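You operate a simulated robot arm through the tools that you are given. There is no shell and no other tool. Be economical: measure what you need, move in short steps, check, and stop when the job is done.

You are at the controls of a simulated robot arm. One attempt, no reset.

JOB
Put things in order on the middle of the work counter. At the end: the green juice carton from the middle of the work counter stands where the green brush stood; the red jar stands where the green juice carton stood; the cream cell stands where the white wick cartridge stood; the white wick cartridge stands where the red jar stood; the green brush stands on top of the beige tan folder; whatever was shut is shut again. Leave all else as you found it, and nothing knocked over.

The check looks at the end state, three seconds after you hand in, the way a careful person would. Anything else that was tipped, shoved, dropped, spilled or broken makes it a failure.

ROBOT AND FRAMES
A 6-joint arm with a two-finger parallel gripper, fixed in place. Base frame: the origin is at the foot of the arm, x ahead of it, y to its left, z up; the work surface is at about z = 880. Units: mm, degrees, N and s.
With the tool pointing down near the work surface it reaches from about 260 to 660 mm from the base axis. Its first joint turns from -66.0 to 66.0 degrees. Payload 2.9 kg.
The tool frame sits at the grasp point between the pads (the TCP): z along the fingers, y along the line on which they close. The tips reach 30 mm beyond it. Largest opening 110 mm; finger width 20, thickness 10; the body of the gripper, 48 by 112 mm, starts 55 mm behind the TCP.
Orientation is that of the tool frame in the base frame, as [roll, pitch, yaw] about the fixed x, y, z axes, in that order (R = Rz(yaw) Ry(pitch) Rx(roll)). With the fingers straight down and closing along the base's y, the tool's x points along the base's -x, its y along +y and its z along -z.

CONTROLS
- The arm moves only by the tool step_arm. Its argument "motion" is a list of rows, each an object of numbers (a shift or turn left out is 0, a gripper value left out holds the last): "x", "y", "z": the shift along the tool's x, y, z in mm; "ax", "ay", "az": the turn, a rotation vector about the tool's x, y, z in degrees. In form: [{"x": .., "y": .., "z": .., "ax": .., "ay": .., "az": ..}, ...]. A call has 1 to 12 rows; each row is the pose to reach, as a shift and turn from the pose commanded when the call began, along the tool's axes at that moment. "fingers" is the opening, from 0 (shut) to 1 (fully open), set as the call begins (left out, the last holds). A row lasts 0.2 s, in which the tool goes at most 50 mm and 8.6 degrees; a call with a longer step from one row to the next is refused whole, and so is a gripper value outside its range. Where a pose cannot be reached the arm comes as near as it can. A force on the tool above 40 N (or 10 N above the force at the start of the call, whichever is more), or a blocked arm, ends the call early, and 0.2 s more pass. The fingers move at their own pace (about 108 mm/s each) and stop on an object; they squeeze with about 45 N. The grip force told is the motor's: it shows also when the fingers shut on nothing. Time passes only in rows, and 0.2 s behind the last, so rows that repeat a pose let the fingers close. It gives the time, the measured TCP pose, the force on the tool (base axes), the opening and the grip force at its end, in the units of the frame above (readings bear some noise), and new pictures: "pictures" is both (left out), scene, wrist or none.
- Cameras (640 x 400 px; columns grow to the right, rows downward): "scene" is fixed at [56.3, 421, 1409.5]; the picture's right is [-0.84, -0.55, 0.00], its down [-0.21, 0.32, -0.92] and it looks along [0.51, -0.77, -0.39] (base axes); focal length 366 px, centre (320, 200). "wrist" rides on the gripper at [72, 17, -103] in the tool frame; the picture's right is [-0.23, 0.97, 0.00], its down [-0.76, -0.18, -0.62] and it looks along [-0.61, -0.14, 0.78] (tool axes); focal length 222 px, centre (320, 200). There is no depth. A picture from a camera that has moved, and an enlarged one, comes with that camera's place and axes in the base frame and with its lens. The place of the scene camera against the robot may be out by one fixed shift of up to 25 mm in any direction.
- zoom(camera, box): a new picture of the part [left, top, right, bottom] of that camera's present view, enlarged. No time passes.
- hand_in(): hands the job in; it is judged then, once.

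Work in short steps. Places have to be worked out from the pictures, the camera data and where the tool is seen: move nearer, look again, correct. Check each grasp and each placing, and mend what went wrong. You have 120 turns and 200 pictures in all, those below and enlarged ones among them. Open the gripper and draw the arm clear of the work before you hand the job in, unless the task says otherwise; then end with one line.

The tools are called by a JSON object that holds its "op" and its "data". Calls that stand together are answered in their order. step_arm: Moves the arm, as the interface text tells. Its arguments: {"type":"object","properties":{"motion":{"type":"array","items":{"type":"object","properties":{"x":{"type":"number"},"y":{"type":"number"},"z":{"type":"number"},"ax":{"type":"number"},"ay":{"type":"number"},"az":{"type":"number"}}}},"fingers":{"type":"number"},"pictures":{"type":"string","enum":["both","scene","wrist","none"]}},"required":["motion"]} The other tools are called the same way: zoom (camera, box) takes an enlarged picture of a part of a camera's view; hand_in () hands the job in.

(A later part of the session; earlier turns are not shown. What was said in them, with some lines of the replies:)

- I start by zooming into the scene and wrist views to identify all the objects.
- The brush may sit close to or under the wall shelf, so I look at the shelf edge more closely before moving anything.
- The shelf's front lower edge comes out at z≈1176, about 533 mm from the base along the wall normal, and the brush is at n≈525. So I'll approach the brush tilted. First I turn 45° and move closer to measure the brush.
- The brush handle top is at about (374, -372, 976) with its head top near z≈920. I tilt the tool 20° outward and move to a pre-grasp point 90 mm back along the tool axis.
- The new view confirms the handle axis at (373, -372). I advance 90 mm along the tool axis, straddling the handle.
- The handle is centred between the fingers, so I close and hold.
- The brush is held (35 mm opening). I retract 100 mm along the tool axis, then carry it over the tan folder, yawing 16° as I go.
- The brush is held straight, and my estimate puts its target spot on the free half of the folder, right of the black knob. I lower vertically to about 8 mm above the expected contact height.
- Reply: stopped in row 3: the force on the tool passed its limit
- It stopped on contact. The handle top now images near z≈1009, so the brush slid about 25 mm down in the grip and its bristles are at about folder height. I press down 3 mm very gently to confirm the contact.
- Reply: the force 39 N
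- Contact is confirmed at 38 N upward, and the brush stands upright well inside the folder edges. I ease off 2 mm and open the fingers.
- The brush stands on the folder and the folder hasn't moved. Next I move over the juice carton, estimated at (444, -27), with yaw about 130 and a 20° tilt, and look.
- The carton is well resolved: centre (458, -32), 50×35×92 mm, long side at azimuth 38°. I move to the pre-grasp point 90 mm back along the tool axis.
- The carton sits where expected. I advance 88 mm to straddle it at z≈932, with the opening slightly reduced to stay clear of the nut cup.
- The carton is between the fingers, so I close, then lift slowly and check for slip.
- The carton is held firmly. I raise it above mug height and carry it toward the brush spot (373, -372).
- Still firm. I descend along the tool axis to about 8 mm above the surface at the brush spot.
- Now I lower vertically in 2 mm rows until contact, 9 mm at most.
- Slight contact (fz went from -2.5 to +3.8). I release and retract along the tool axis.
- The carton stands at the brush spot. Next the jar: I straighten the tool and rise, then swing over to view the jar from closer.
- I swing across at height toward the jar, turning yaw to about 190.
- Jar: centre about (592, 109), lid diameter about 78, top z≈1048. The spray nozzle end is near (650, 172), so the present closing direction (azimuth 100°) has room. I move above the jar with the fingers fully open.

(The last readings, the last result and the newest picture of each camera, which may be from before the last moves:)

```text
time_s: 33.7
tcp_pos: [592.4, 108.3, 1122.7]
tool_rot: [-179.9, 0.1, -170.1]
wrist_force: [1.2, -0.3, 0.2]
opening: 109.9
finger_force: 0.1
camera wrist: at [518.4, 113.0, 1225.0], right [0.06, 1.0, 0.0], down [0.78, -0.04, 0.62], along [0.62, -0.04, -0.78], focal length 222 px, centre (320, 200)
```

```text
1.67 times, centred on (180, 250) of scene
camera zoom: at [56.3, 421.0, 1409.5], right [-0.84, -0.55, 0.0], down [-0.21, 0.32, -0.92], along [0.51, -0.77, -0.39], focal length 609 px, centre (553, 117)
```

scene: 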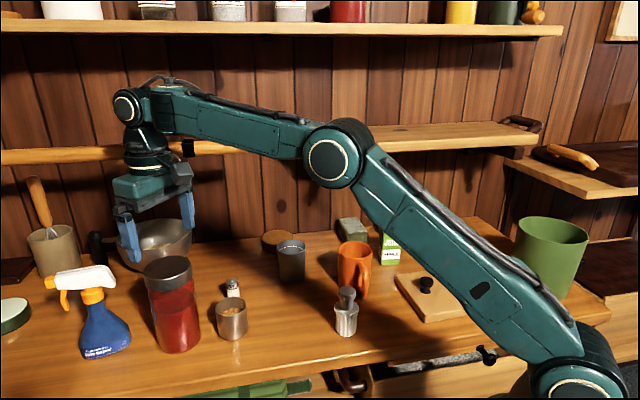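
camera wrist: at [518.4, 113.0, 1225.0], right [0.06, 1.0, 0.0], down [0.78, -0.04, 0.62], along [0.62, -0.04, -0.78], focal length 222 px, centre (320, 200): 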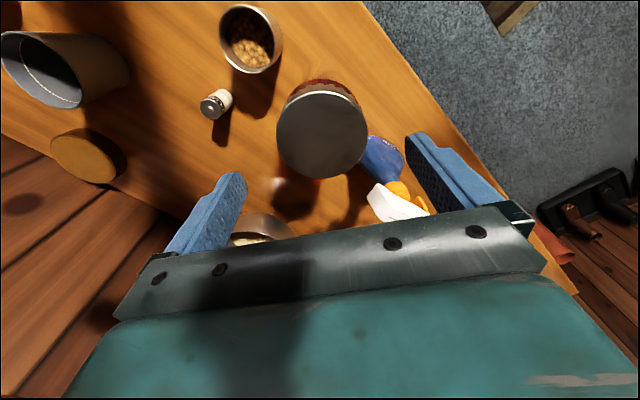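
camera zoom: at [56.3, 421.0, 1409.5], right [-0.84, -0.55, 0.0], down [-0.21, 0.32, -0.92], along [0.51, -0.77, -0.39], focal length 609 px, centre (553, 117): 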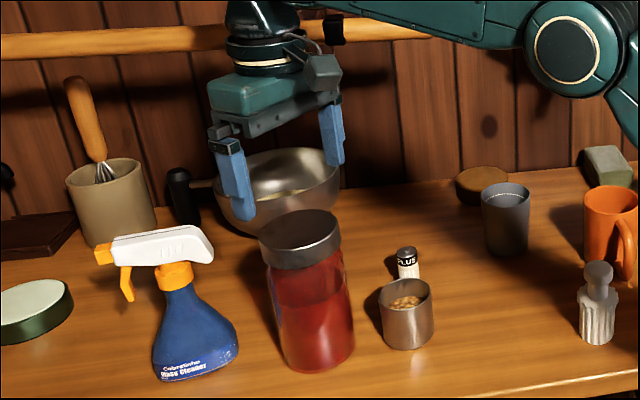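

Combining both views, the lid centre is about (597, 109) with its top at about 1032. I correct by 5 mm and descend partway so the fingertips straddle the lid, then check.

{"op": "step_arm", "data": {"motion": [{"x": -2.5, "y": -0.4, "z": 20}, {"x": -4.5, "y": -0.8, "z": 45}, {"x": -4.5, "y": -0.8, "z": 65}, {"x": -4.5, "y": -0.8, "z": 78}, {"x": -4.5, "y": -0.8, "z": 78}], "pictures": "both"}}

{"op": "zoom", "data": {"camera": "scene", "box": [60, 170, 260, 370]}}

```text
time_s: 34.9
tcp_pos: [597.4, 108.9, 1042.3]
tool_rot: [-179.9, -0.1, -170.1]
wrist_force: [-0.2, 1.1, -0.9]
opening: 109.8
finger_force: 0.0
camera wrist: at [522.9, 112.7, 1146.3], right [0.06, 1.0, 0.0], down [0.78, -0.04, 0.62], along [0.62, -0.04, -0.78], focal length 222 px, centre (320, 200)
```

scene: 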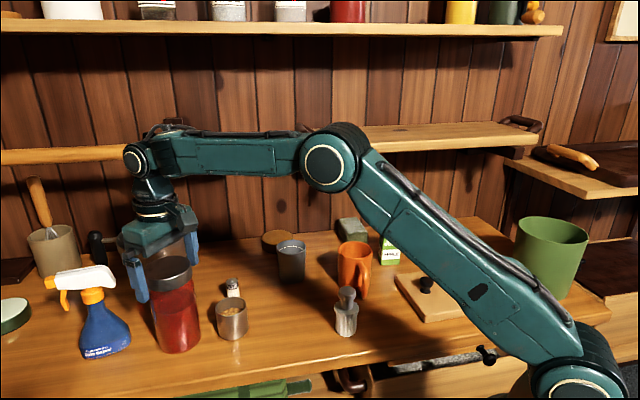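
wrist: 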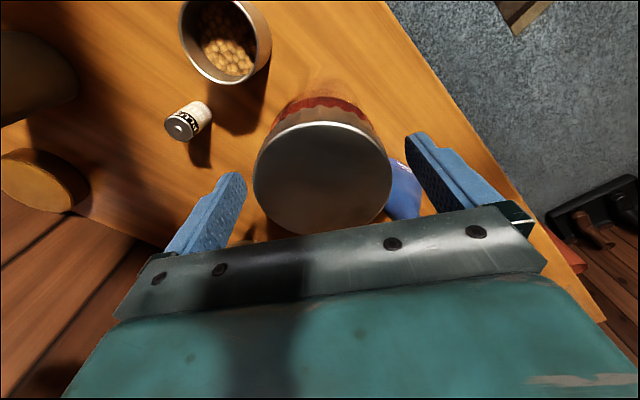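

```text
2.00 times, centred on (160, 270) of scene
camera zoom: at [56.3, 421.0, 1409.5], right [-0.84, -0.55, 0.0], down [-0.21, 0.32, -0.92], along [0.51, -0.77, -0.39], focal length 731 px, centre (640, 60)
```

zoom: 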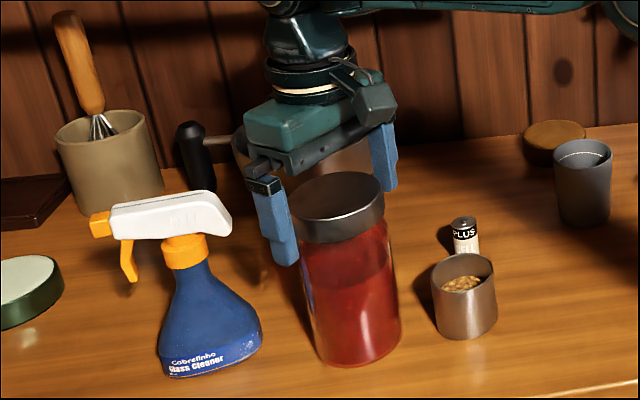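

The lid centre resolves to (596, 109, 1033) and is well centred. I descend 47 mm to grip the lid and upper body, then close.

{"op": "step_arm", "data": {"motion": [{"z": 15}, {"z": 30}, {"z": 42}, {"z": 47}, {"z": 47}], "pictures": "none"}}

{"op": "step_arm", "data": {"motion": [{"z": 0}, {"z": 0}, {"z": 0}], "fingers": 0, "pictures": "both"}}

```text
time_s: 36.1
tcp_pos: [596.2, 108.1, 997.4]
tool_rot: [-179.9, 0.0, -170.0]
wrist_force: [-0.6, -0.4, -0.8]
opening: 109.7
finger_force: 0.0
```

```text
time_s: 36.9
tcp_pos: [596.9, 108.4, 997.9]
tool_rot: [-180.0, 0.0, -170.1]
wrist_force: [0.0, 2.3, 0.4]
opening: 79.1
finger_force: 45.1
camera wrist: at [522.6, 112.8, 1099.8], right [0.06, 1.0, 0.0], down [0.78, -0.04, 0.62], along [0.62, -0.04, -0.78], focal length 222 px, centre (320, 200)
```

scene: 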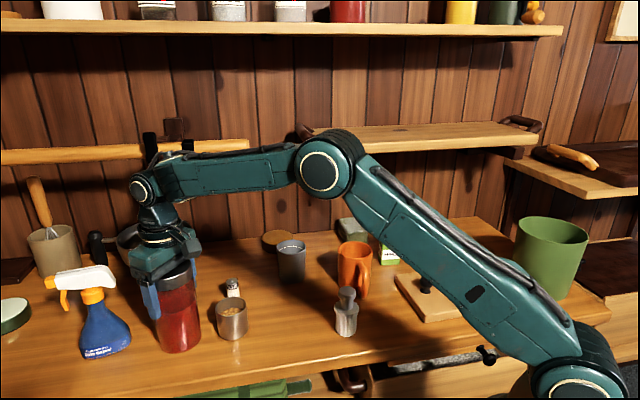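
wrist: 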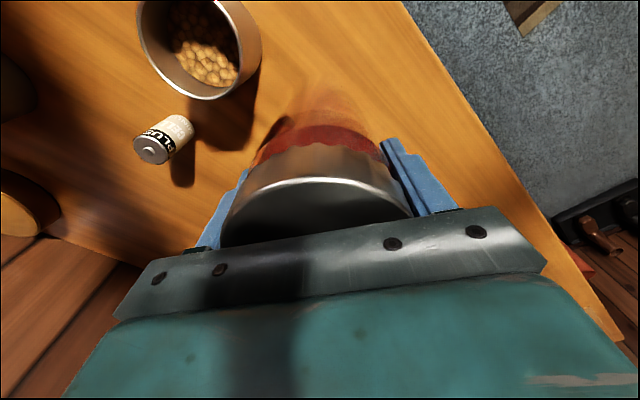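

Gripped at 79 mm. I lift slowly, 110 mm, and check for slip.

{"op": "step_arm", "data": {"motion": [{"z": -3}, {"z": -8}, {"z": -16}, {"z": -28}, {"z": -44}, {"z": -62}, {"z": -80}, {"z": -96}, {"z": -106}, {"z": -110}, {"z": -110}], "pictures": "both"}}

```text
time_s: 39.3
tcp_pos: [597.9, 107.9, 1107.6]
tool_rot: [179.9, 0.1, -170.1]
wrist_force: [0.0, -1.0, -4.4]
opening: 78.7
finger_force: 45.0
camera wrist: at [523.1, 112.5, 1210.1], right [0.06, 1.0, 0.0], down [0.78, -0.04, 0.62], along [0.62, -0.04, -0.78], focal length 222 px, centre (320, 200)
```

scene: 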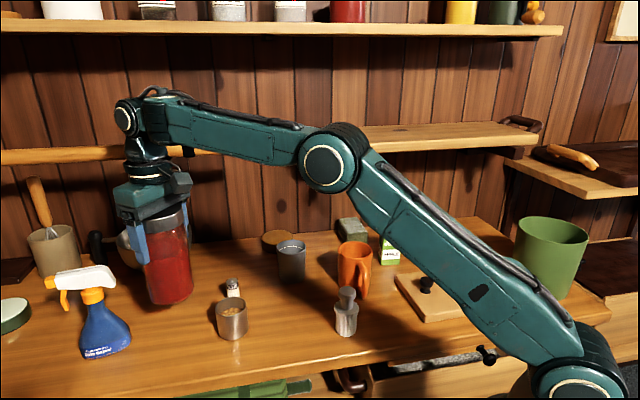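
wrist: 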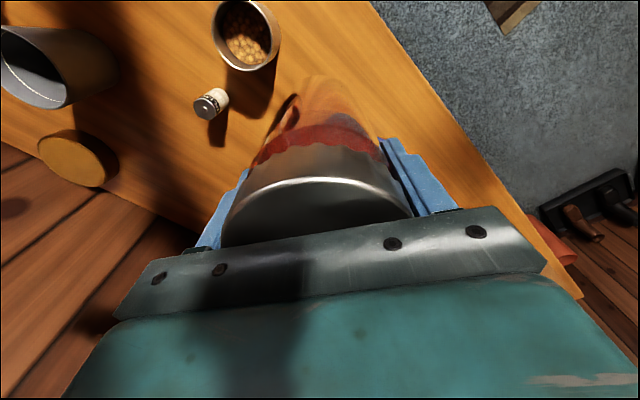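

The jar is held without slip (about 0.45 kg). I carry it at this height to above the carton's old spot (457, -32).

{"op": "step_arm", "data": {"motion": [{"x": 10, "y": -7}, {"x": 32, "y": -22.3}, {"x": 60, "y": -41.8}, {"x": 90, "y": -62.8}, {"x": 118, "y": -82.3}, {"x": 142, "y": -99}, {"x": 157, "y": -109.5}, {"x": 162.9, "y": -113.6}, {"x": 162.9, "y": -113.6}], "pictures": "both"}}

```text
time_s: 41.3
tcp_pos: [455.9, -32.7, 1107.3]
tool_rot: [-180.0, 0.0, -170.0]
wrist_force: [0.3, -0.1, -4.5]
opening: 79.0
finger_force: 45.1
camera wrist: at [381.9, -27.3, 1209.8], right [0.06, 1.0, 0.0], down [0.78, -0.04, 0.62], along [0.62, -0.04, -0.78], focal length 222 px, centre (320, 200)
```

scene: 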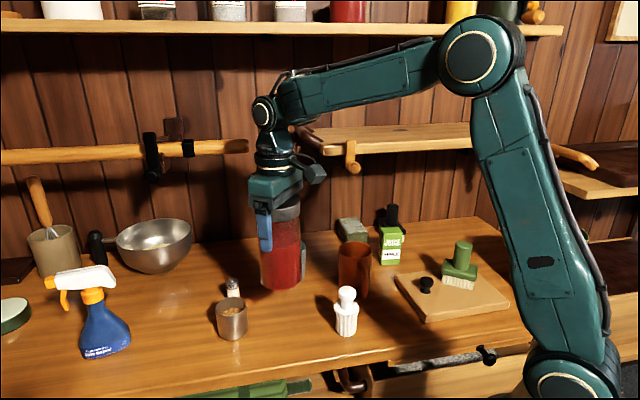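
wrist: 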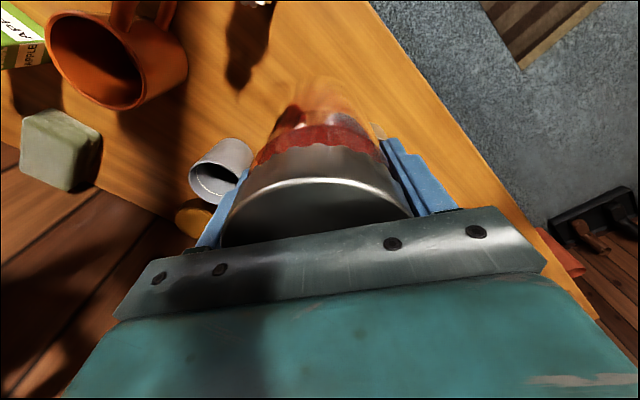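

All clear below. I lower to about 6 mm above contact, then go in fine steps.

{"op": "step_arm", "data": {"motion": [{"z": 12}, {"z": 35}, {"z": 60}, {"z": 82}, {"z": 97}, {"z": 103}, {"z": 103}], "pictures": "none"}}

{"op": "step_arm", "data": {"motion": [{"z": 1.5}, {"z": 3}, {"z": 4.5}, {"z": 6}, {"z": 6}], "pictures": "both"}}

```text
time_s: 42.9
tcp_pos: [456.3, -31.3, 1004.2]
tool_rot: [-179.9, 0.0, -170.1]
wrist_force: [0.0, 0.6, -5.0]
opening: 78.9
finger_force: 45.3
```

```text
time_s: 44.1
tcp_pos: [458.0, -31.7, 997.8]
tool_rot: [-179.8, 0.0, -170.1]
wrist_force: [0.2, -1.0, -4.9]
opening: 78.6
finger_force: 45.0
camera wrist: at [381.9, -27.3, 1100.9], right [0.06, 1.0, 0.0], down [0.78, -0.04, 0.62], along [0.62, -0.04, -0.78], focal length 222 px, centre (320, 200)
```

scene: 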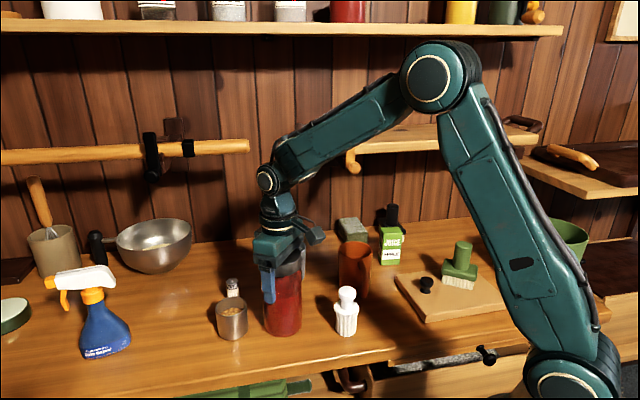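
wrist: 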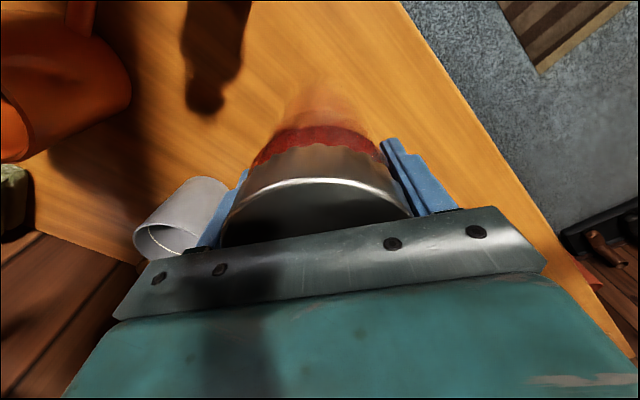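

Still weight on the tool, so I'm not quite in contact; I go down up to 3 mm more.

{"op": "step_arm", "data": {"motion": [{"z": 0.7}, {"z": 1.3}, {"z": 1.9}, {"z": 1.9}], "pictures": "none"}}

```text
time_s: 45.1
tcp_pos: [456.9, -32.7, 996.2]
tool_rot: [-179.8, 0.1, -170.0]
wrist_force: [-3.4, 0.0, 6.6]
opening: 78.9
finger_force: 45.3
```

Contact (fz rose from -5 to +6.6). I release and go straight up.

{"op": "step_arm", "data": {"motion": [{"z": 0}, {"z": 0}, {"z": 0}], "fingers": 1, "pictures": "none"}}

{"op": "step_arm", "data": {"motion": [{"z": -20}, {"z": -55}, {"z": -95}, {"z": -135}, {"z": -165}, {"z": -165}], "pictures": "both"}}

```text
time_s: 45.9
tcp_pos: [455.1, -33.1, 997.1]
tool_rot: [-179.9, 0.0, -170.1]
wrist_force: [-0.3, -0.3, -0.7]
opening: 109.8
finger_force: 0.0
```

```text
time_s: 47.3
tcp_pos: [455.6, -31.0, 1162.2]
tool_rot: [-180.0, 0.1, -170.1]
wrist_force: [0.0, 0.1, 0.2]
opening: 109.7
finger_force: 0.1
camera wrist: at [381.3, -26.2, 1264.6], right [0.06, 1.0, 0.0], down [0.78, -0.04, 0.62], along [0.62, -0.04, -0.78], focal length 222 px, centre (320, 200)
```

scene: 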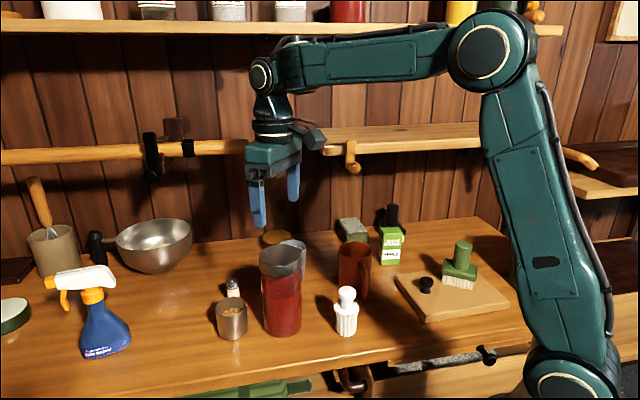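
wrist: 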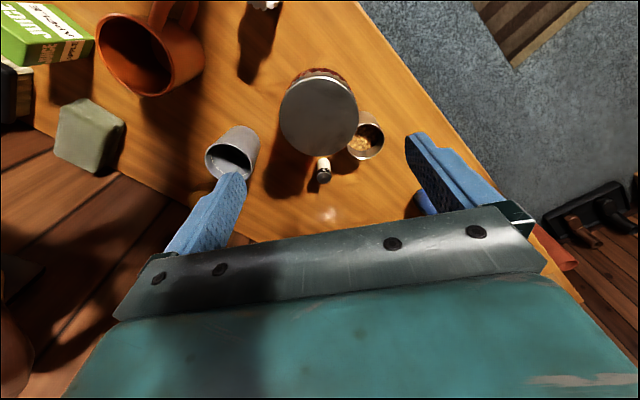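

The jar stands at the carton spot. Next the white wick cartridge near (345, -87): I move above it, aligning the tool radially, and take a closer look.

{"op": "step_arm", "data": {"motion": [{"x": 25, "y": -6.5, "z": 0, "az": 5}, {"x": 55, "y": -14.5, "z": 0, "az": 10}, {"x": 85, "y": -22.3, "z": 10, "az": 15}, {"x": 110, "y": -29, "z": 30, "az": 20}, {"x": 123, "y": -32.3, "z": 60, "az": 24}, {"x": 123, "y": -32.3, "z": 72, "az": 24}, {"x": 123, "y": -32.3, "z": 72, "az": 24}], "fingers": 0.7, "pictures": "wrist"}}

{"op": "zoom", "data": {"camera": "wrist", "box": [220, 50, 420, 220]}}

{"op": "zoom", "data": {"camera": "scene", "box": [300, 270, 390, 350]}}

```text
time_s: 48.9
tcp_pos: [341.1, -84.1, 1089.8]
tool_rot: [-179.9, 0.1, 165.8]
wrist_force: [0.7, -0.2, 0.5]
opening: 77.1
finger_force: 0.1
camera wrist: at [274.7, -50.6, 1192.3], right [0.46, 0.89, 0.0], down [0.69, -0.36, 0.62], along [0.56, -0.29, -0.78], focal length 222 px, centre (320, 200)
```

wrist: 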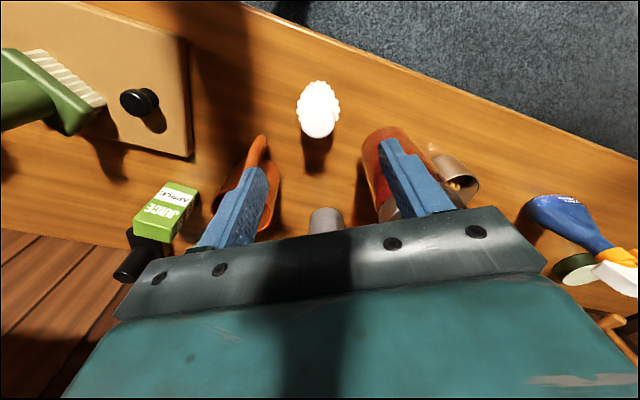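

```text
2.35 times, centred on (320, 135) of wrist
camera zoom: at [274.7, -50.6, 1192.3], right [0.46, 0.89, 0.0], down [0.69, -0.36, 0.62], along [0.56, -0.29, -0.78], focal length 523 px, centre (320, 353)
```

zoom: 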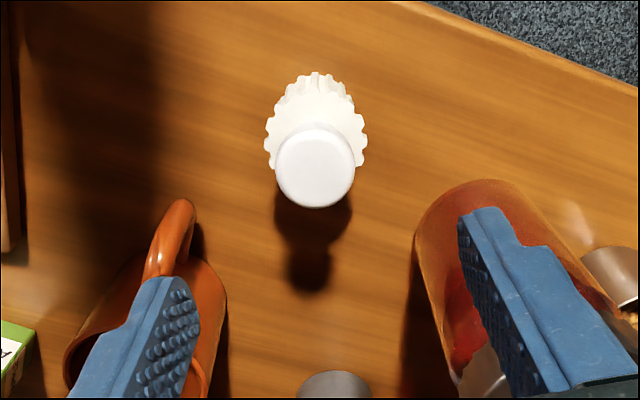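

```text
5.00 times, centred on (345, 310) of scene
camera zoom: at [56.3, 421.0, 1409.5], right [-0.84, -0.55, 0.0], down [-0.21, 0.32, -0.92], along [0.51, -0.77, -0.39], focal length 1828 px, centre (195, -350)
```

zoom: 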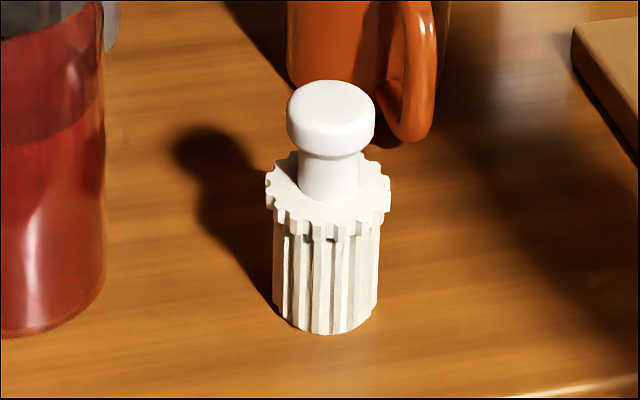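

Wick cartridge: centre (345, -87), cap 34 mm wide spanning z≈948–967 above a flange at about 928. I descend so the tips sit just above the flange and straddle the cap.

{"op": "step_arm", "data": {"motion": [{"x": -2, "y": -1, "z": 30}, {"x": -4.5, "y": -1.9, "z": 65}, {"x": -4.5, "y": -1.9, "z": 95}, {"x": -4.5, "y": -1.9, "z": 115}, {"x": -4.5, "y": -1.9, "z": 124}, {"x": -4.5, "y": -1.9, "z": 124}], "pictures": "both"}}

{"op": "zoom", "data": {"camera": "scene", "box": [300, 250, 400, 350]}}

```text
time_s: 50.3
tcp_pos: [344.1, -87.1, 967.1]
tool_rot: [-179.8, 0.2, 165.9]
wrist_force: [0.7, -0.6, 0.0]
opening: 76.9
finger_force: 0.1
camera wrist: at [278.2, -53.0, 1068.1], right [0.46, 0.89, 0.0], down [0.69, -0.36, 0.62], along [0.56, -0.29, -0.78], focal length 222 px, centre (320, 200)
```

scene: 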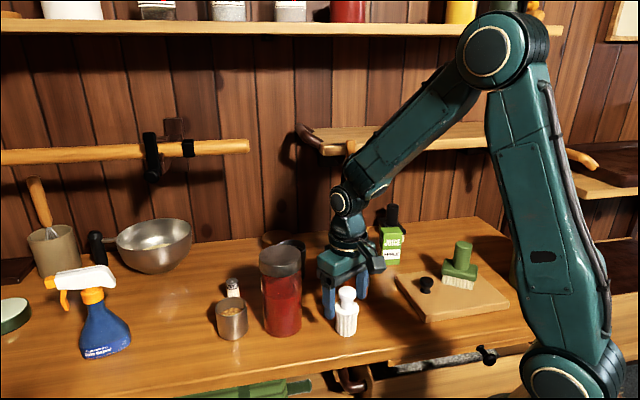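
wrist: 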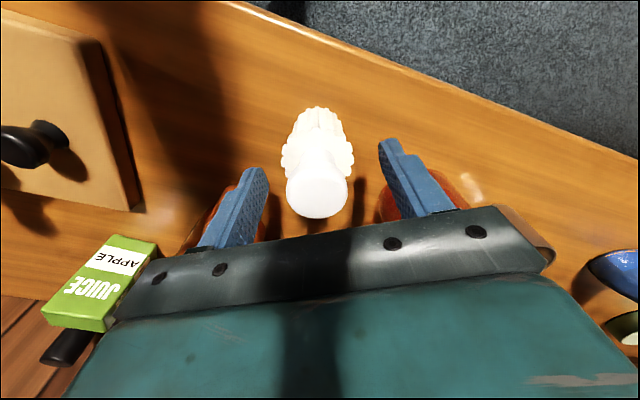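

```text
4.00 times, centred on (350, 300) of scene
camera zoom: at [56.3, 421.0, 1409.5], right [-0.84, -0.55, 0.0], down [-0.21, 0.32, -0.92], along [0.51, -0.77, -0.39], focal length 1463 px, centre (200, -200)
```

zoom: 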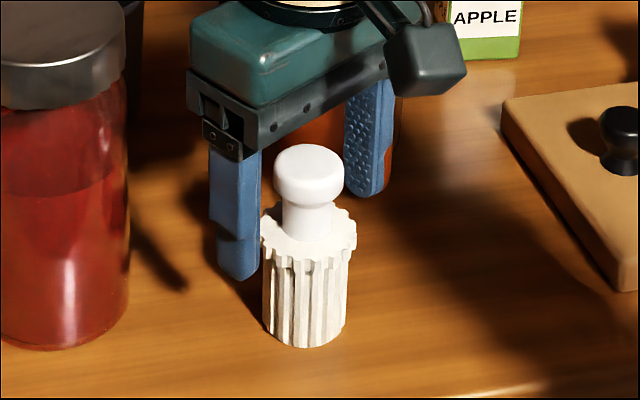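

The cap is exactly at the TCP pixel (320, 189). I close and lift slowly.

{"op": "step_arm", "data": {"motion": [{"z": 0}, {"z": 0}, {"z": 0}], "fingers": 0, "pictures": "none"}}

{"op": "step_arm", "data": {"motion": [{"z": -2}, {"z": -6}, {"z": -14}, {"z": -28}, {"z": -46}, {"z": -68}, {"z": -92}, {"z": -114}, {"z": -128}, {"z": -132}, {"z": -132}], "pictures": "both"}}

```text
time_s: 51.1
tcp_pos: [345.1, -87.2, 965.8]
tool_rot: [-179.8, 0.1, 166.0]
wrist_force: [0.7, 1.9, 7.7]
opening: 31.8
finger_force: 44.8
```

```text
time_s: 53.5
tcp_pos: [344.6, -87.8, 1096.9]
tool_rot: [-180.0, 0.1, 165.9]
wrist_force: [0.6, 0.5, -1.1]
opening: 31.6
finger_force: 45.0
camera wrist: at [278.3, -53.2, 1200.6], right [0.46, 0.89, 0.0], down [0.69, -0.36, 0.62], along [0.56, -0.29, -0.78], focal length 222 px, centre (320, 200)
```

scene: 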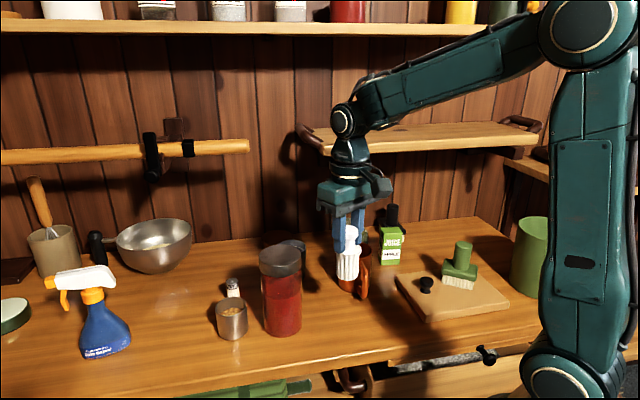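
wrist: 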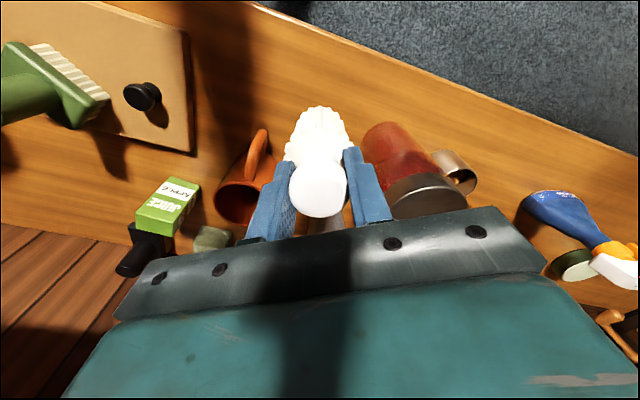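

Held without slip. I raise clear of the jar top and carry it to above the jar's old spot (597, 108).

{"op": "step_arm", "data": {"motion": [{"z": -25}, {"z": -60}, {"x": -12, "y": 15, "z": -60, "az": -2}, {"x": -35, "y": 44.5, "z": -60, "az": -5}, {"x": -62, "y": 78.8, "z": -60, "az": -9}, {"x": -90, "y": 114.4, "z": -60, "az": -12}, {"x": -118, "y": 150, "z": -60, "az": -15}, {"x": -145, "y": 184.4, "z": -60, "az": -18}, {"x": -170, "y": 216, "z": -60, "az": -21}, {"x": -188, "y": 239, "z": -60, "az": -23}, {"x": -197.4, "y": 251, "z": -60, "az": -24}, {"x": -197.4, "y": 251, "z": -60, "az": -24}], "pictures": "both"}}

```text
time_s: 56.1
tcp_pos: [598.1, 107.8, 1156.1]
tool_rot: [-180.0, 0.0, -169.9]
wrist_force: [-0.1, 0.2, -0.1]
opening: 31.9
finger_force: 45.4
camera wrist: at [523.3, 112.3, 1259.4], right [0.06, 1.0, 0.0], down [0.78, -0.04, 0.62], along [0.62, -0.04, -0.78], focal length 222 px, centre (320, 200)
```

scene: 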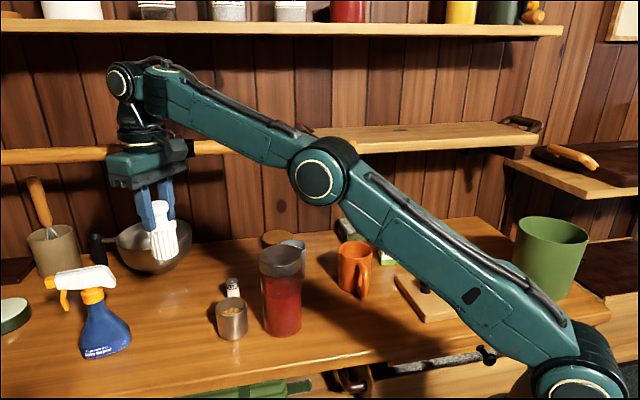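
wrist: 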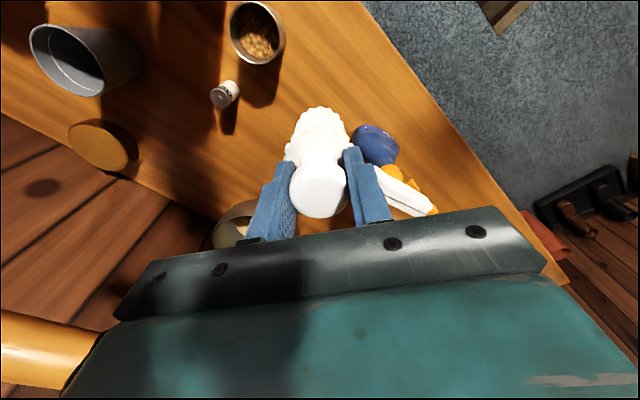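

The drop zone is clear and the nozzle stays ~50 mm from the gripper body. I lower to about 8 mm above contact.

{"op": "step_arm", "data": {"motion": [{"z": 15}, {"z": 45}, {"z": 80}, {"z": 115}, {"z": 145}, {"z": 167}, {"z": 178}, {"z": 182}, {"z": 182}], "pictures": "both"}}

{"op": "zoom", "data": {"camera": "scene", "box": [60, 200, 260, 370]}}

```text
time_s: 58.1
tcp_pos: [597.2, 109.0, 974.6]
tool_rot: [-180.0, 0.0, -170.2]
wrist_force: [0.1, 0.0, 0.4]
opening: 31.7
finger_force: 45.0
camera wrist: at [522.6, 112.2, 1077.7], right [0.06, 1.0, 0.0], down [0.78, -0.04, 0.62], along [0.62, -0.04, -0.78], focal length 222 px, centre (320, 200)
```

scene: 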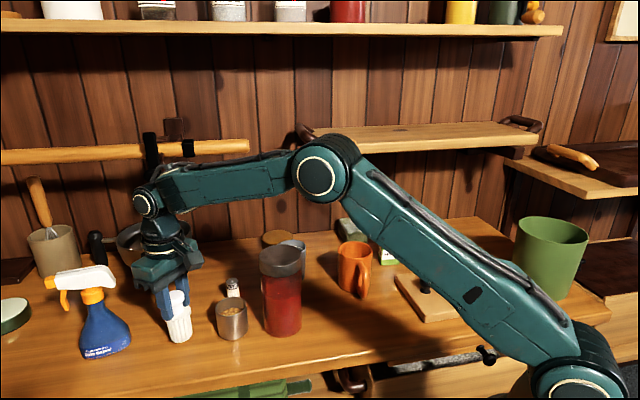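
wrist: 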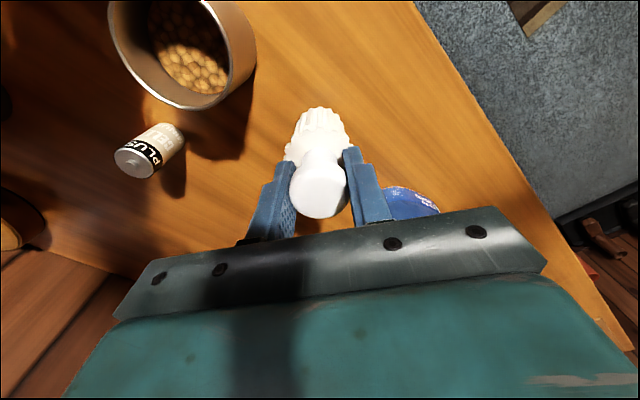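

```text
2.35 times, centred on (160, 285) of scene
camera zoom: at [56.3, 421.0, 1409.5], right [-0.84, -0.55, 0.0], down [-0.21, 0.32, -0.92], along [0.51, -0.77, -0.39], focal length 860 px, centre (696, 0)
```

zoom: 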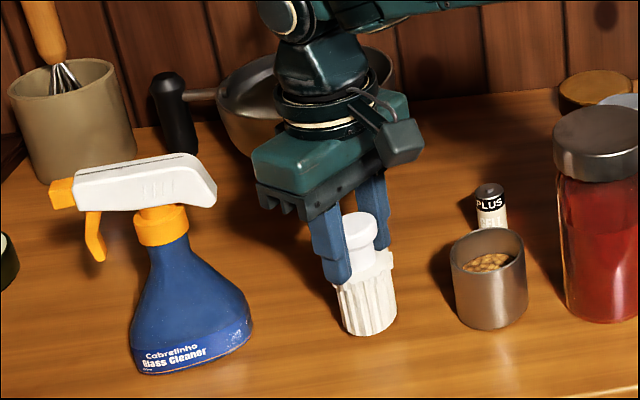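

It lines up with the jar's former base. I lower in fine steps until contact.

{"op": "step_arm", "data": {"motion": [{"z": 1.8}, {"z": 3.6}, {"z": 5.2}, {"z": 6.4}, {"z": 7.2}, {"z": 7.2}], "pictures": "none"}}

```text
time_s: 59.5
tcp_pos: [596.4, 107.3, 966.8]
tool_rot: [-179.9, 0.0, -170.1]
wrist_force: [0.3, 0.0, -0.2]
opening: 31.5
finger_force: 44.9
```

{"op": "step_arm", "data": {"motion": [{"z": 0.7}, {"z": 1.4}, {"z": 2.0}, {"z": 2.0}], "pictures": "none"}}

```text
time_s: 60.5
tcp_pos: [597.3, 106.8, 966.3]
tool_rot: [-179.9, -0.1, -170.1]
wrist_force: [-0.1, 0.0, -0.1]
opening: 31.4
finger_force: 45.1
```

No contact yet; I go another 2.5 mm.

{"op": "step_arm", "data": {"motion": [{"z": 0.6}, {"z": 1.2}, {"z": 1.8}, {"z": 2.5}, {"z": 2.5}], "pictures": "none"}}

{"op": "zoom", "data": {"camera": "scene", "box": [140, 270, 240, 360]}}

```text
time_s: 61.7
tcp_pos: [597.7, 106.9, 966.2]
tool_rot: [-180.0, 0.3, -170.1]
wrist_force: [-5.0, -0.5, 21.9]
opening: 31.4
finger_force: 45.5
```

```text
4.44 times, centred on (190, 315) of scene
camera zoom: at [55.8, 420.9, 1409.6], right [-0.84, -0.55, 0.0], down [-0.21, 0.32, -0.92], along [0.51, -0.77, -0.39], focal length 1625 px, centre (898, -311)
```

zoom: 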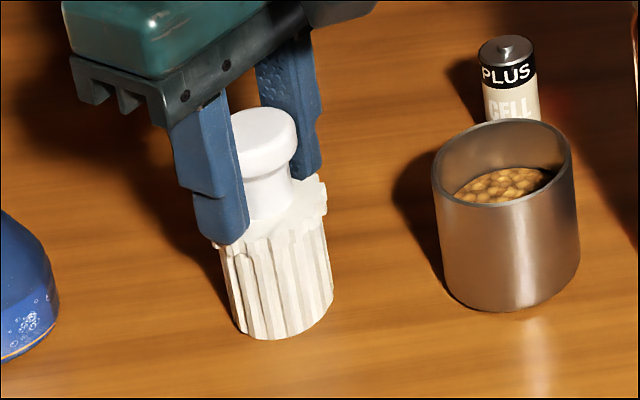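

Contact at 22 N. I ease 1.5 mm, release, and rise.

{"op": "step_arm", "data": {"motion": [{"z": -1.5}, {"z": -1.5}], "pictures": "none"}}

{"op": "step_arm", "data": {"motion": [{"z": 0}, {"z": 0}, {"z": 0}], "fingers": 0.6, "pictures": "none"}}

{"op": "step_arm", "data": {"motion": [{"z": -15}, {"z": -45}, {"z": -80}, {"z": -110}, {"z": -110}], "pictures": "both"}}

```text
time_s: 62.3
tcp_pos: [597.7, 107.6, 966.0]
tool_rot: [180.0, 0.3, -170.1]
wrist_force: [-0.5, -0.3, 14.8]
opening: 31.3
finger_force: 45.1
```

```text
time_s: 63.1
tcp_pos: [597.4, 107.6, 964.4]
tool_rot: [-180.0, 0.0, -170.2]
wrist_force: [-0.5, -0.3, 0.0]
opening: 65.9
finger_force: 0.0
```

```text
time_s: 64.3
tcp_pos: [597.4, 108.7, 1076.8]
tool_rot: [-179.9, 0.0, -170.1]
wrist_force: [-0.4, -0.7, -0.5]
opening: 66.3
finger_force: 0.1
camera wrist: at [523.0, 112.5, 1178.3], right [0.06, 1.0, 0.0], down [0.78, -0.04, 0.62], along [0.62, -0.04, -0.78], focal length 222 px, centre (320, 200)
```

scene: 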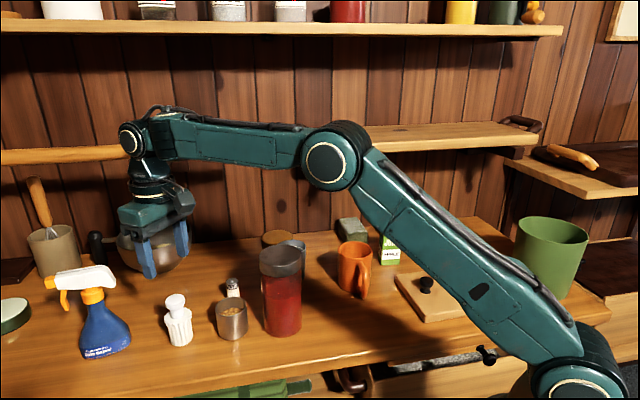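
wrist: 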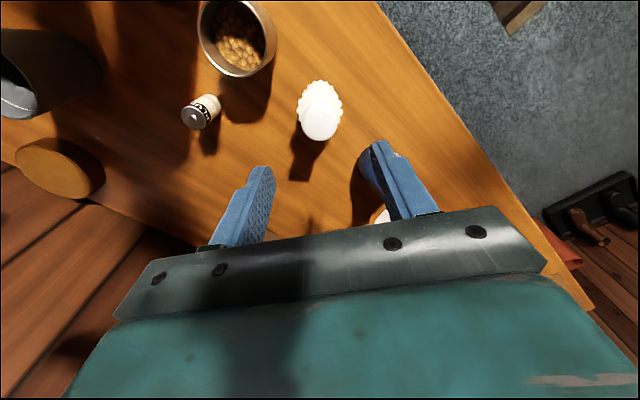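

The wick cartridge stands at the jar spot. Next the cell, near (594, -33): I move above it with yaw 135 so the camera housing stays away from the jar.

{"op": "step_arm", "data": {"motion": [{"x": 3, "y": -15, "z": 0, "az": 7}, {"x": 7, "y": -35, "z": 0, "az": 15}, {"x": 12, "y": -60, "z": 0, "az": 23}, {"x": 17, "y": -85, "z": 0, "az": 31}, {"x": 22, "y": -110, "z": 5, "az": 39}, {"x": 26, "y": -130, "z": 10, "az": 47}, {"x": 27.5, "y": -138, "z": 17, "az": 55}, {"x": 27.5, "y": -138, "z": 17, "az": 55}, {"x": 27.5, "y": -138, "z": 17, "az": 55}], "pictures": "both"}}

{"op": "zoom", "data": {"camera": "wrist", "box": [240, 60, 400, 220]}}

```text
time_s: 66.3
tcp_pos: [594.4, -32.2, 1057.9]
tool_rot: [-180.0, 0.0, 134.8]
wrist_force: [-0.5, 0.1, -0.9]
opening: 66.1
finger_force: 0.1
camera wrist: at [554.9, 30.7, 1160.5], right [0.85, 0.53, 0.0], down [0.41, -0.66, 0.62], along [0.33, -0.53, -0.78], focal length 222 px, centre (320, 200)
```

scene: 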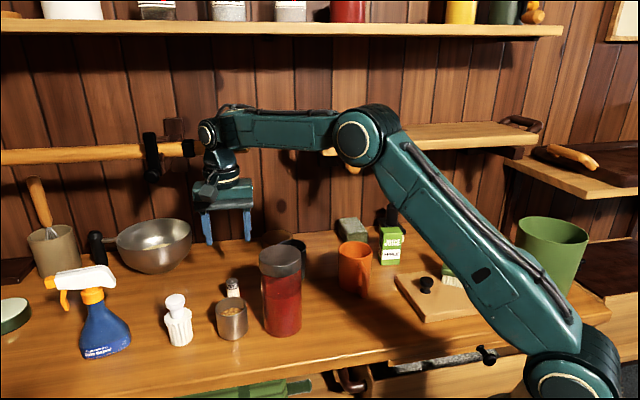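
wrist: 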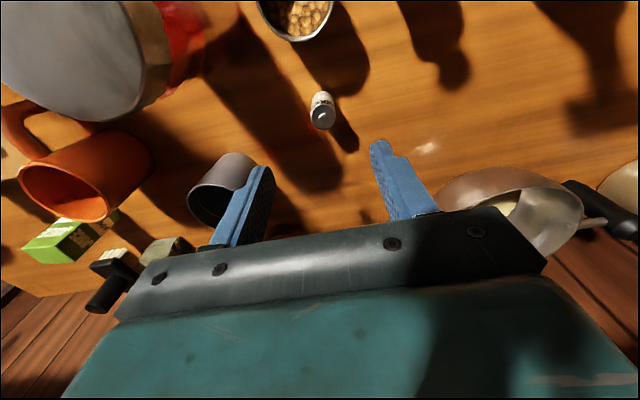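

```text
2.50 times, centred on (320, 140) of wrist
camera zoom: at [554.9, 30.7, 1160.5], right [0.85, 0.53, 0.0], down [0.41, -0.66, 0.62], along [0.33, -0.53, -0.78], focal length 555 px, centre (320, 350)
```

zoom: 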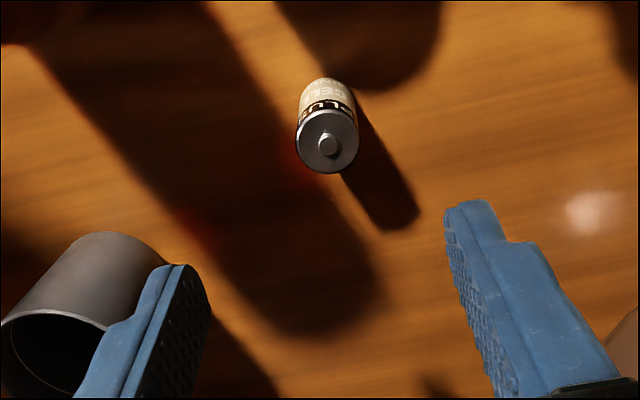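

The cell resolves to (597, -32.5), radius 13, top at about 930. I descend to TCP z≈916, tips 6 mm above the counter.

{"op": "step_arm", "data": {"motion": [{"x": -1, "y": 0.8, "z": 35}, {"x": -2, "y": 1.6, "z": 75}, {"x": -2, "y": 1.6, "z": 110}, {"x": -2, "y": 1.6, "z": 132}, {"x": -2, "y": 1.6, "z": 141.5}, {"x": -2, "y": 1.6, "z": 141.5}], "pictures": "both"}}

```text
time_s: 67.7
tcp_pos: [596.9, -32.9, 916.6]
tool_rot: [180.0, 0.1, 134.9]
wrist_force: [0.9, -0.5, -0.3]
opening: 66.1
finger_force: 0.0
camera wrist: at [557.3, 30.6, 1019.4], right [0.85, 0.53, 0.0], down [0.41, -0.66, 0.62], along [0.33, -0.53, -0.78], focal length 222 px, centre (320, 200)
```

scene: 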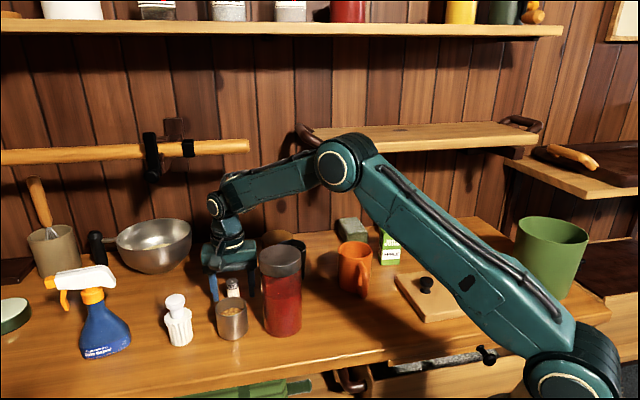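
wrist: 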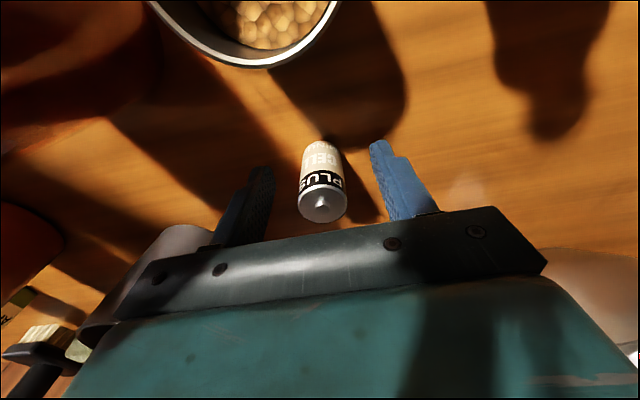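

Centred. I close and lift slowly.

{"op": "step_arm", "data": {"motion": [{"z": 0}, {"z": 0}, {"z": 0}, {"z": 0}], "fingers": 0, "pictures": "none"}}

{"op": "step_arm", "data": {"motion": [{"z": -2}, {"z": -6}, {"z": -15}, {"z": -30}, {"z": -55}, {"z": -85}, {"z": -115}, {"z": -145}, {"z": -175}, {"z": -195}, {"z": -200}, {"z": -200}], "pictures": "both"}}

```text
time_s: 68.7
tcp_pos: [596.5, -33.3, 917.3]
tool_rot: [-180.0, 0.1, 134.9]
wrist_force: [-0.3, 0.0, -0.1]
opening: 24.6
finger_force: 45.3
```

```text
time_s: 71.3
tcp_pos: [597.1, -33.4, 1118.4]
tool_rot: [-180.0, 0.1, 134.9]
wrist_force: [-0.3, -0.2, -0.1]
opening: 24.6
finger_force: 45.7
camera wrist: at [557.1, 30.5, 1219.8], right [0.85, 0.53, 0.0], down [0.41, -0.66, 0.62], along [0.33, -0.53, -0.78], focal length 222 px, centre (320, 200)
```

scene: 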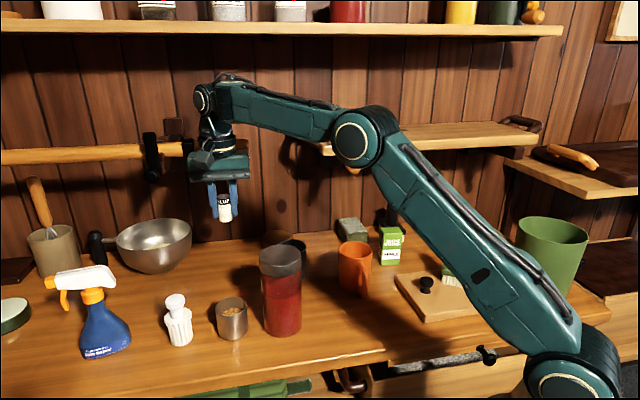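
wrist: 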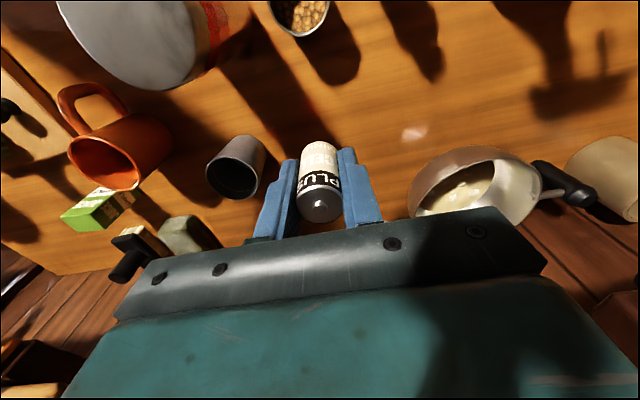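

The cell is held straight. I carry it at this height to above the wick's old spot (345, -87), yawing to 166.

{"op": "step_arm", "data": {"motion": [{"x": 7, "y": -11, "az": -2}, {"x": 22, "y": -34, "az": -5}, {"x": 42, "y": -65, "az": -9}, {"x": 64, "y": -99, "az": -14}, {"x": 86, "y": -133, "az": -19}, {"x": 108, "y": -167, "az": -24}, {"x": 126, "y": -195, "az": -28}, {"x": 136, "y": -210, "az": -30}, {"x": 140, "y": -216.3, "az": -31}, {"x": 140, "y": -216.3, "az": -31}, {"x": 140, "y": -216.3, "az": -31}], "pictures": "both"}}

```text
time_s: 73.7
tcp_pos: [344.2, -86.5, 1117.2]
tool_rot: [-180.0, 0.2, 165.9]
wrist_force: [-0.3, -0.5, -1.3]
opening: 24.2
finger_force: 45.2
camera wrist: at [278.2, -52.5, 1219.4], right [0.46, 0.89, 0.0], down [0.69, -0.36, 0.62], along [0.56, -0.29, -0.78], focal length 222 px, centre (320, 200)
```

scene: 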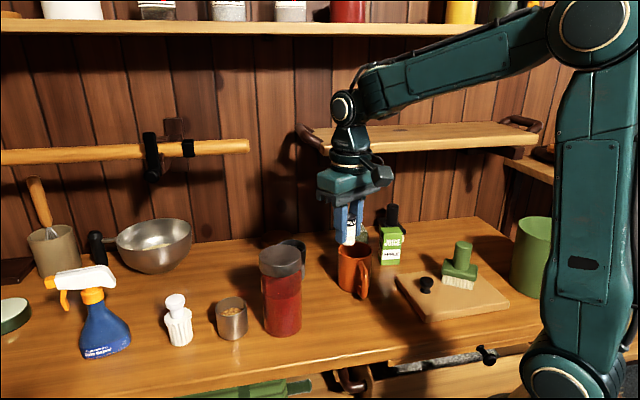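
wrist: 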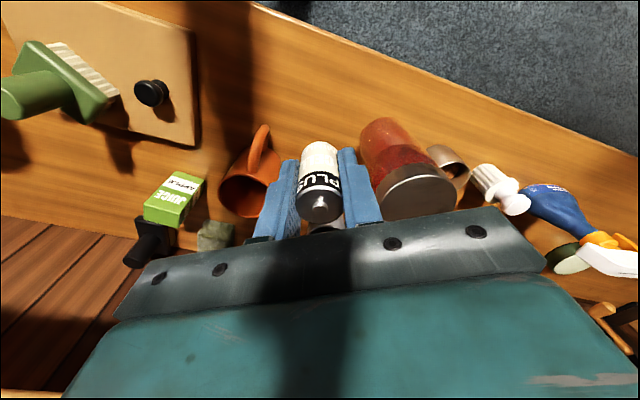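

Cell secure above the spot. I lower it to about 6 mm above contact.

{"op": "step_arm", "data": {"motion": [{"z": 15}, {"z": 45}, {"z": 80}, {"z": 115}, {"z": 148}, {"z": 172}, {"z": 187}, {"z": 194}, {"z": 194}], "pictures": "both"}}

{"op": "step_arm", "data": {"motion": [{"z": 1.5}, {"z": 3}, {"z": 4.5}, {"z": 5.5}, {"z": 5.5}], "pictures": "none"}}

```text
time_s: 75.7
tcp_pos: [345.3, -87.8, 923.7]
tool_rot: [-179.8, 0.1, 165.8]
wrist_force: [-0.1, -0.5, -0.1]
opening: 24.7
finger_force: 44.8
camera wrist: at [278.6, -52.7, 1025.4], right [0.46, 0.89, 0.0], down [0.69, -0.36, 0.62], along [0.56, -0.29, -0.78], focal length 222 px, centre (320, 200)
```

scene: 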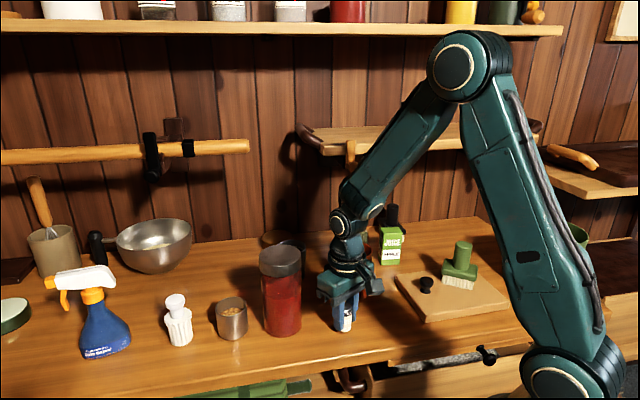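
wrist: 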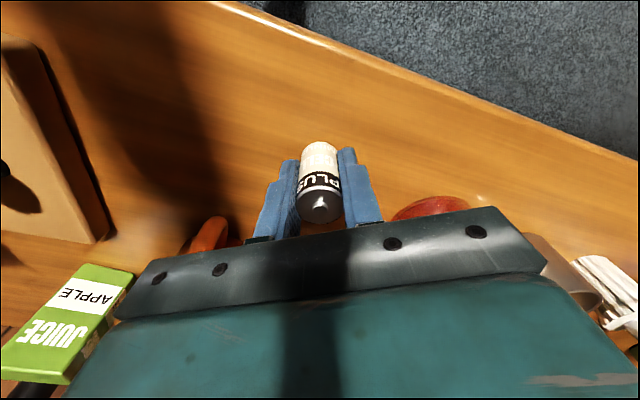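

```text
time_s: 76.9
tcp_pos: [345.3, -85.7, 917.5]
tool_rot: [-179.8, 0.1, 166.0]
wrist_force: [-1.0, 0.6, 0.4]
opening: 24.4
finger_force: 44.4
```

Not clearly touching yet; I continue in sub-millimetre steps.

{"op": "step_arm", "data": {"motion": [{"z": 0.6}, {"z": 1.2}, {"z": 1.8}, {"z": 1.8}], "pictures": "none"}}

```text
time_s: 77.9
tcp_pos: [345.0, -86.5, 916.9]
tool_rot: [-179.9, 0.3, 165.9]
wrist_force: [-3.6, -0.2, 9.5]
opening: 24.4
finger_force: 44.9
stopped in row 4: the force on the tool passed its limit (the readings are from after the stop); the commanded pose is now the measured one
```

Contact. I release and rise well clear.

{"op": "step_arm", "data": {"motion": [{"z": 0}, {"z": 0}, {"z": 0}], "fingers": 0.5, "pictures": "none"}}

{"op": "step_arm", "data": {"motion": [{"z": -10}, {"z": -35}, {"z": -75}, {"z": -120}, {"z": -165}, {"z": -210}, {"z": -250}, {"x": 10, "z": -280}, {"x": 10, "z": -280}], "pictures": "both"}}

{"op": "zoom", "data": {"camera": "scene", "box": [140, 200, 380, 370]}}

{"op": "zoom", "data": {"camera": "scene", "box": [320, 190, 540, 400]}}

```text
time_s: 78.7
tcp_pos: [345.9, -87.5, 916.2]
tool_rot: [-179.9, 0.2, 166.0]
wrist_force: [0.2, -0.1, -0.1]
opening: 55.3
finger_force: 0.0
```

```text
time_s: 80.7
tcp_pos: [334.9, -83.5, 1197.8]
tool_rot: [-180.0, 0.3, 165.9]
wrist_force: [0.1, 0.9, 0.2]
opening: 55.1
finger_force: 0.0
camera wrist: at [267.5, -49.1, 1299.0], right [0.46, 0.89, 0.0], down [0.69, -0.36, 0.63], along [0.56, -0.29, -0.78], focal length 222 px, centre (320, 200)
```

scene: 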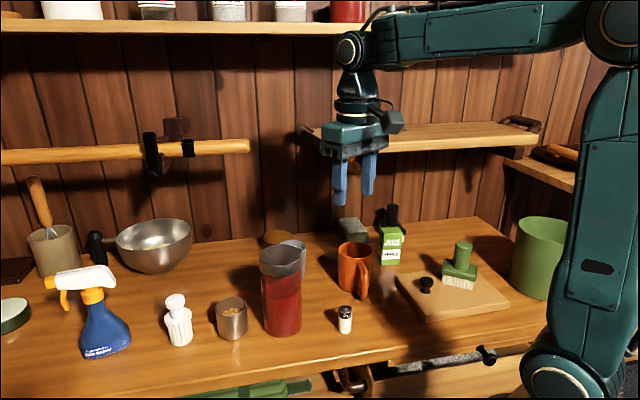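
wrist: 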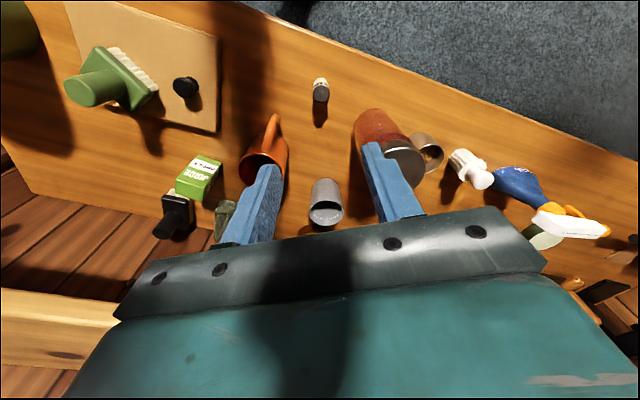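

```text
2.35 times, centred on (260, 285) of scene
camera zoom: at [56.3, 421.0, 1409.5], right [-0.84, -0.55, 0.0], down [-0.21, 0.32, -0.92], along [0.51, -0.77, -0.39], focal length 860 px, centre (461, 0)
```

zoom: 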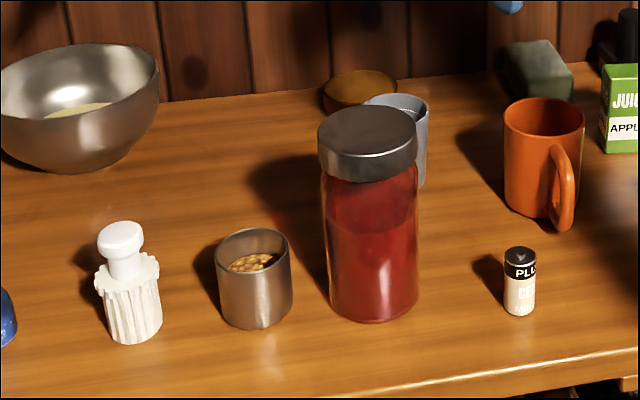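

```text
1.90 times, centred on (430, 295) of scene
camera zoom: at [56.3, 421.0, 1409.5], right [-0.84, -0.55, 0.0], down [-0.21, 0.32, -0.92], along [0.51, -0.77, -0.39], focal length 696 px, centre (110, 19)
```

zoom: 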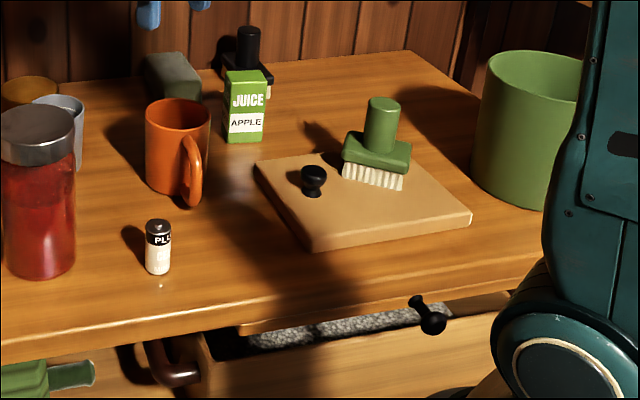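

All five things stand in their places and everything else matches the first pictures. The gripper is open and clear, so I hand in.

{"op": "hand_in", "data": {}}

```text
The job is handed in.
```

All five items are in their asked-for places: the carton at the brush's spot, the jar at the carton's, the cell at the wick cartridge's, the wick cartridge at the jar's and the brush upright on the tan folder. I opened nothing, nothing was knocked over, and the last pictures show everything else as it was.
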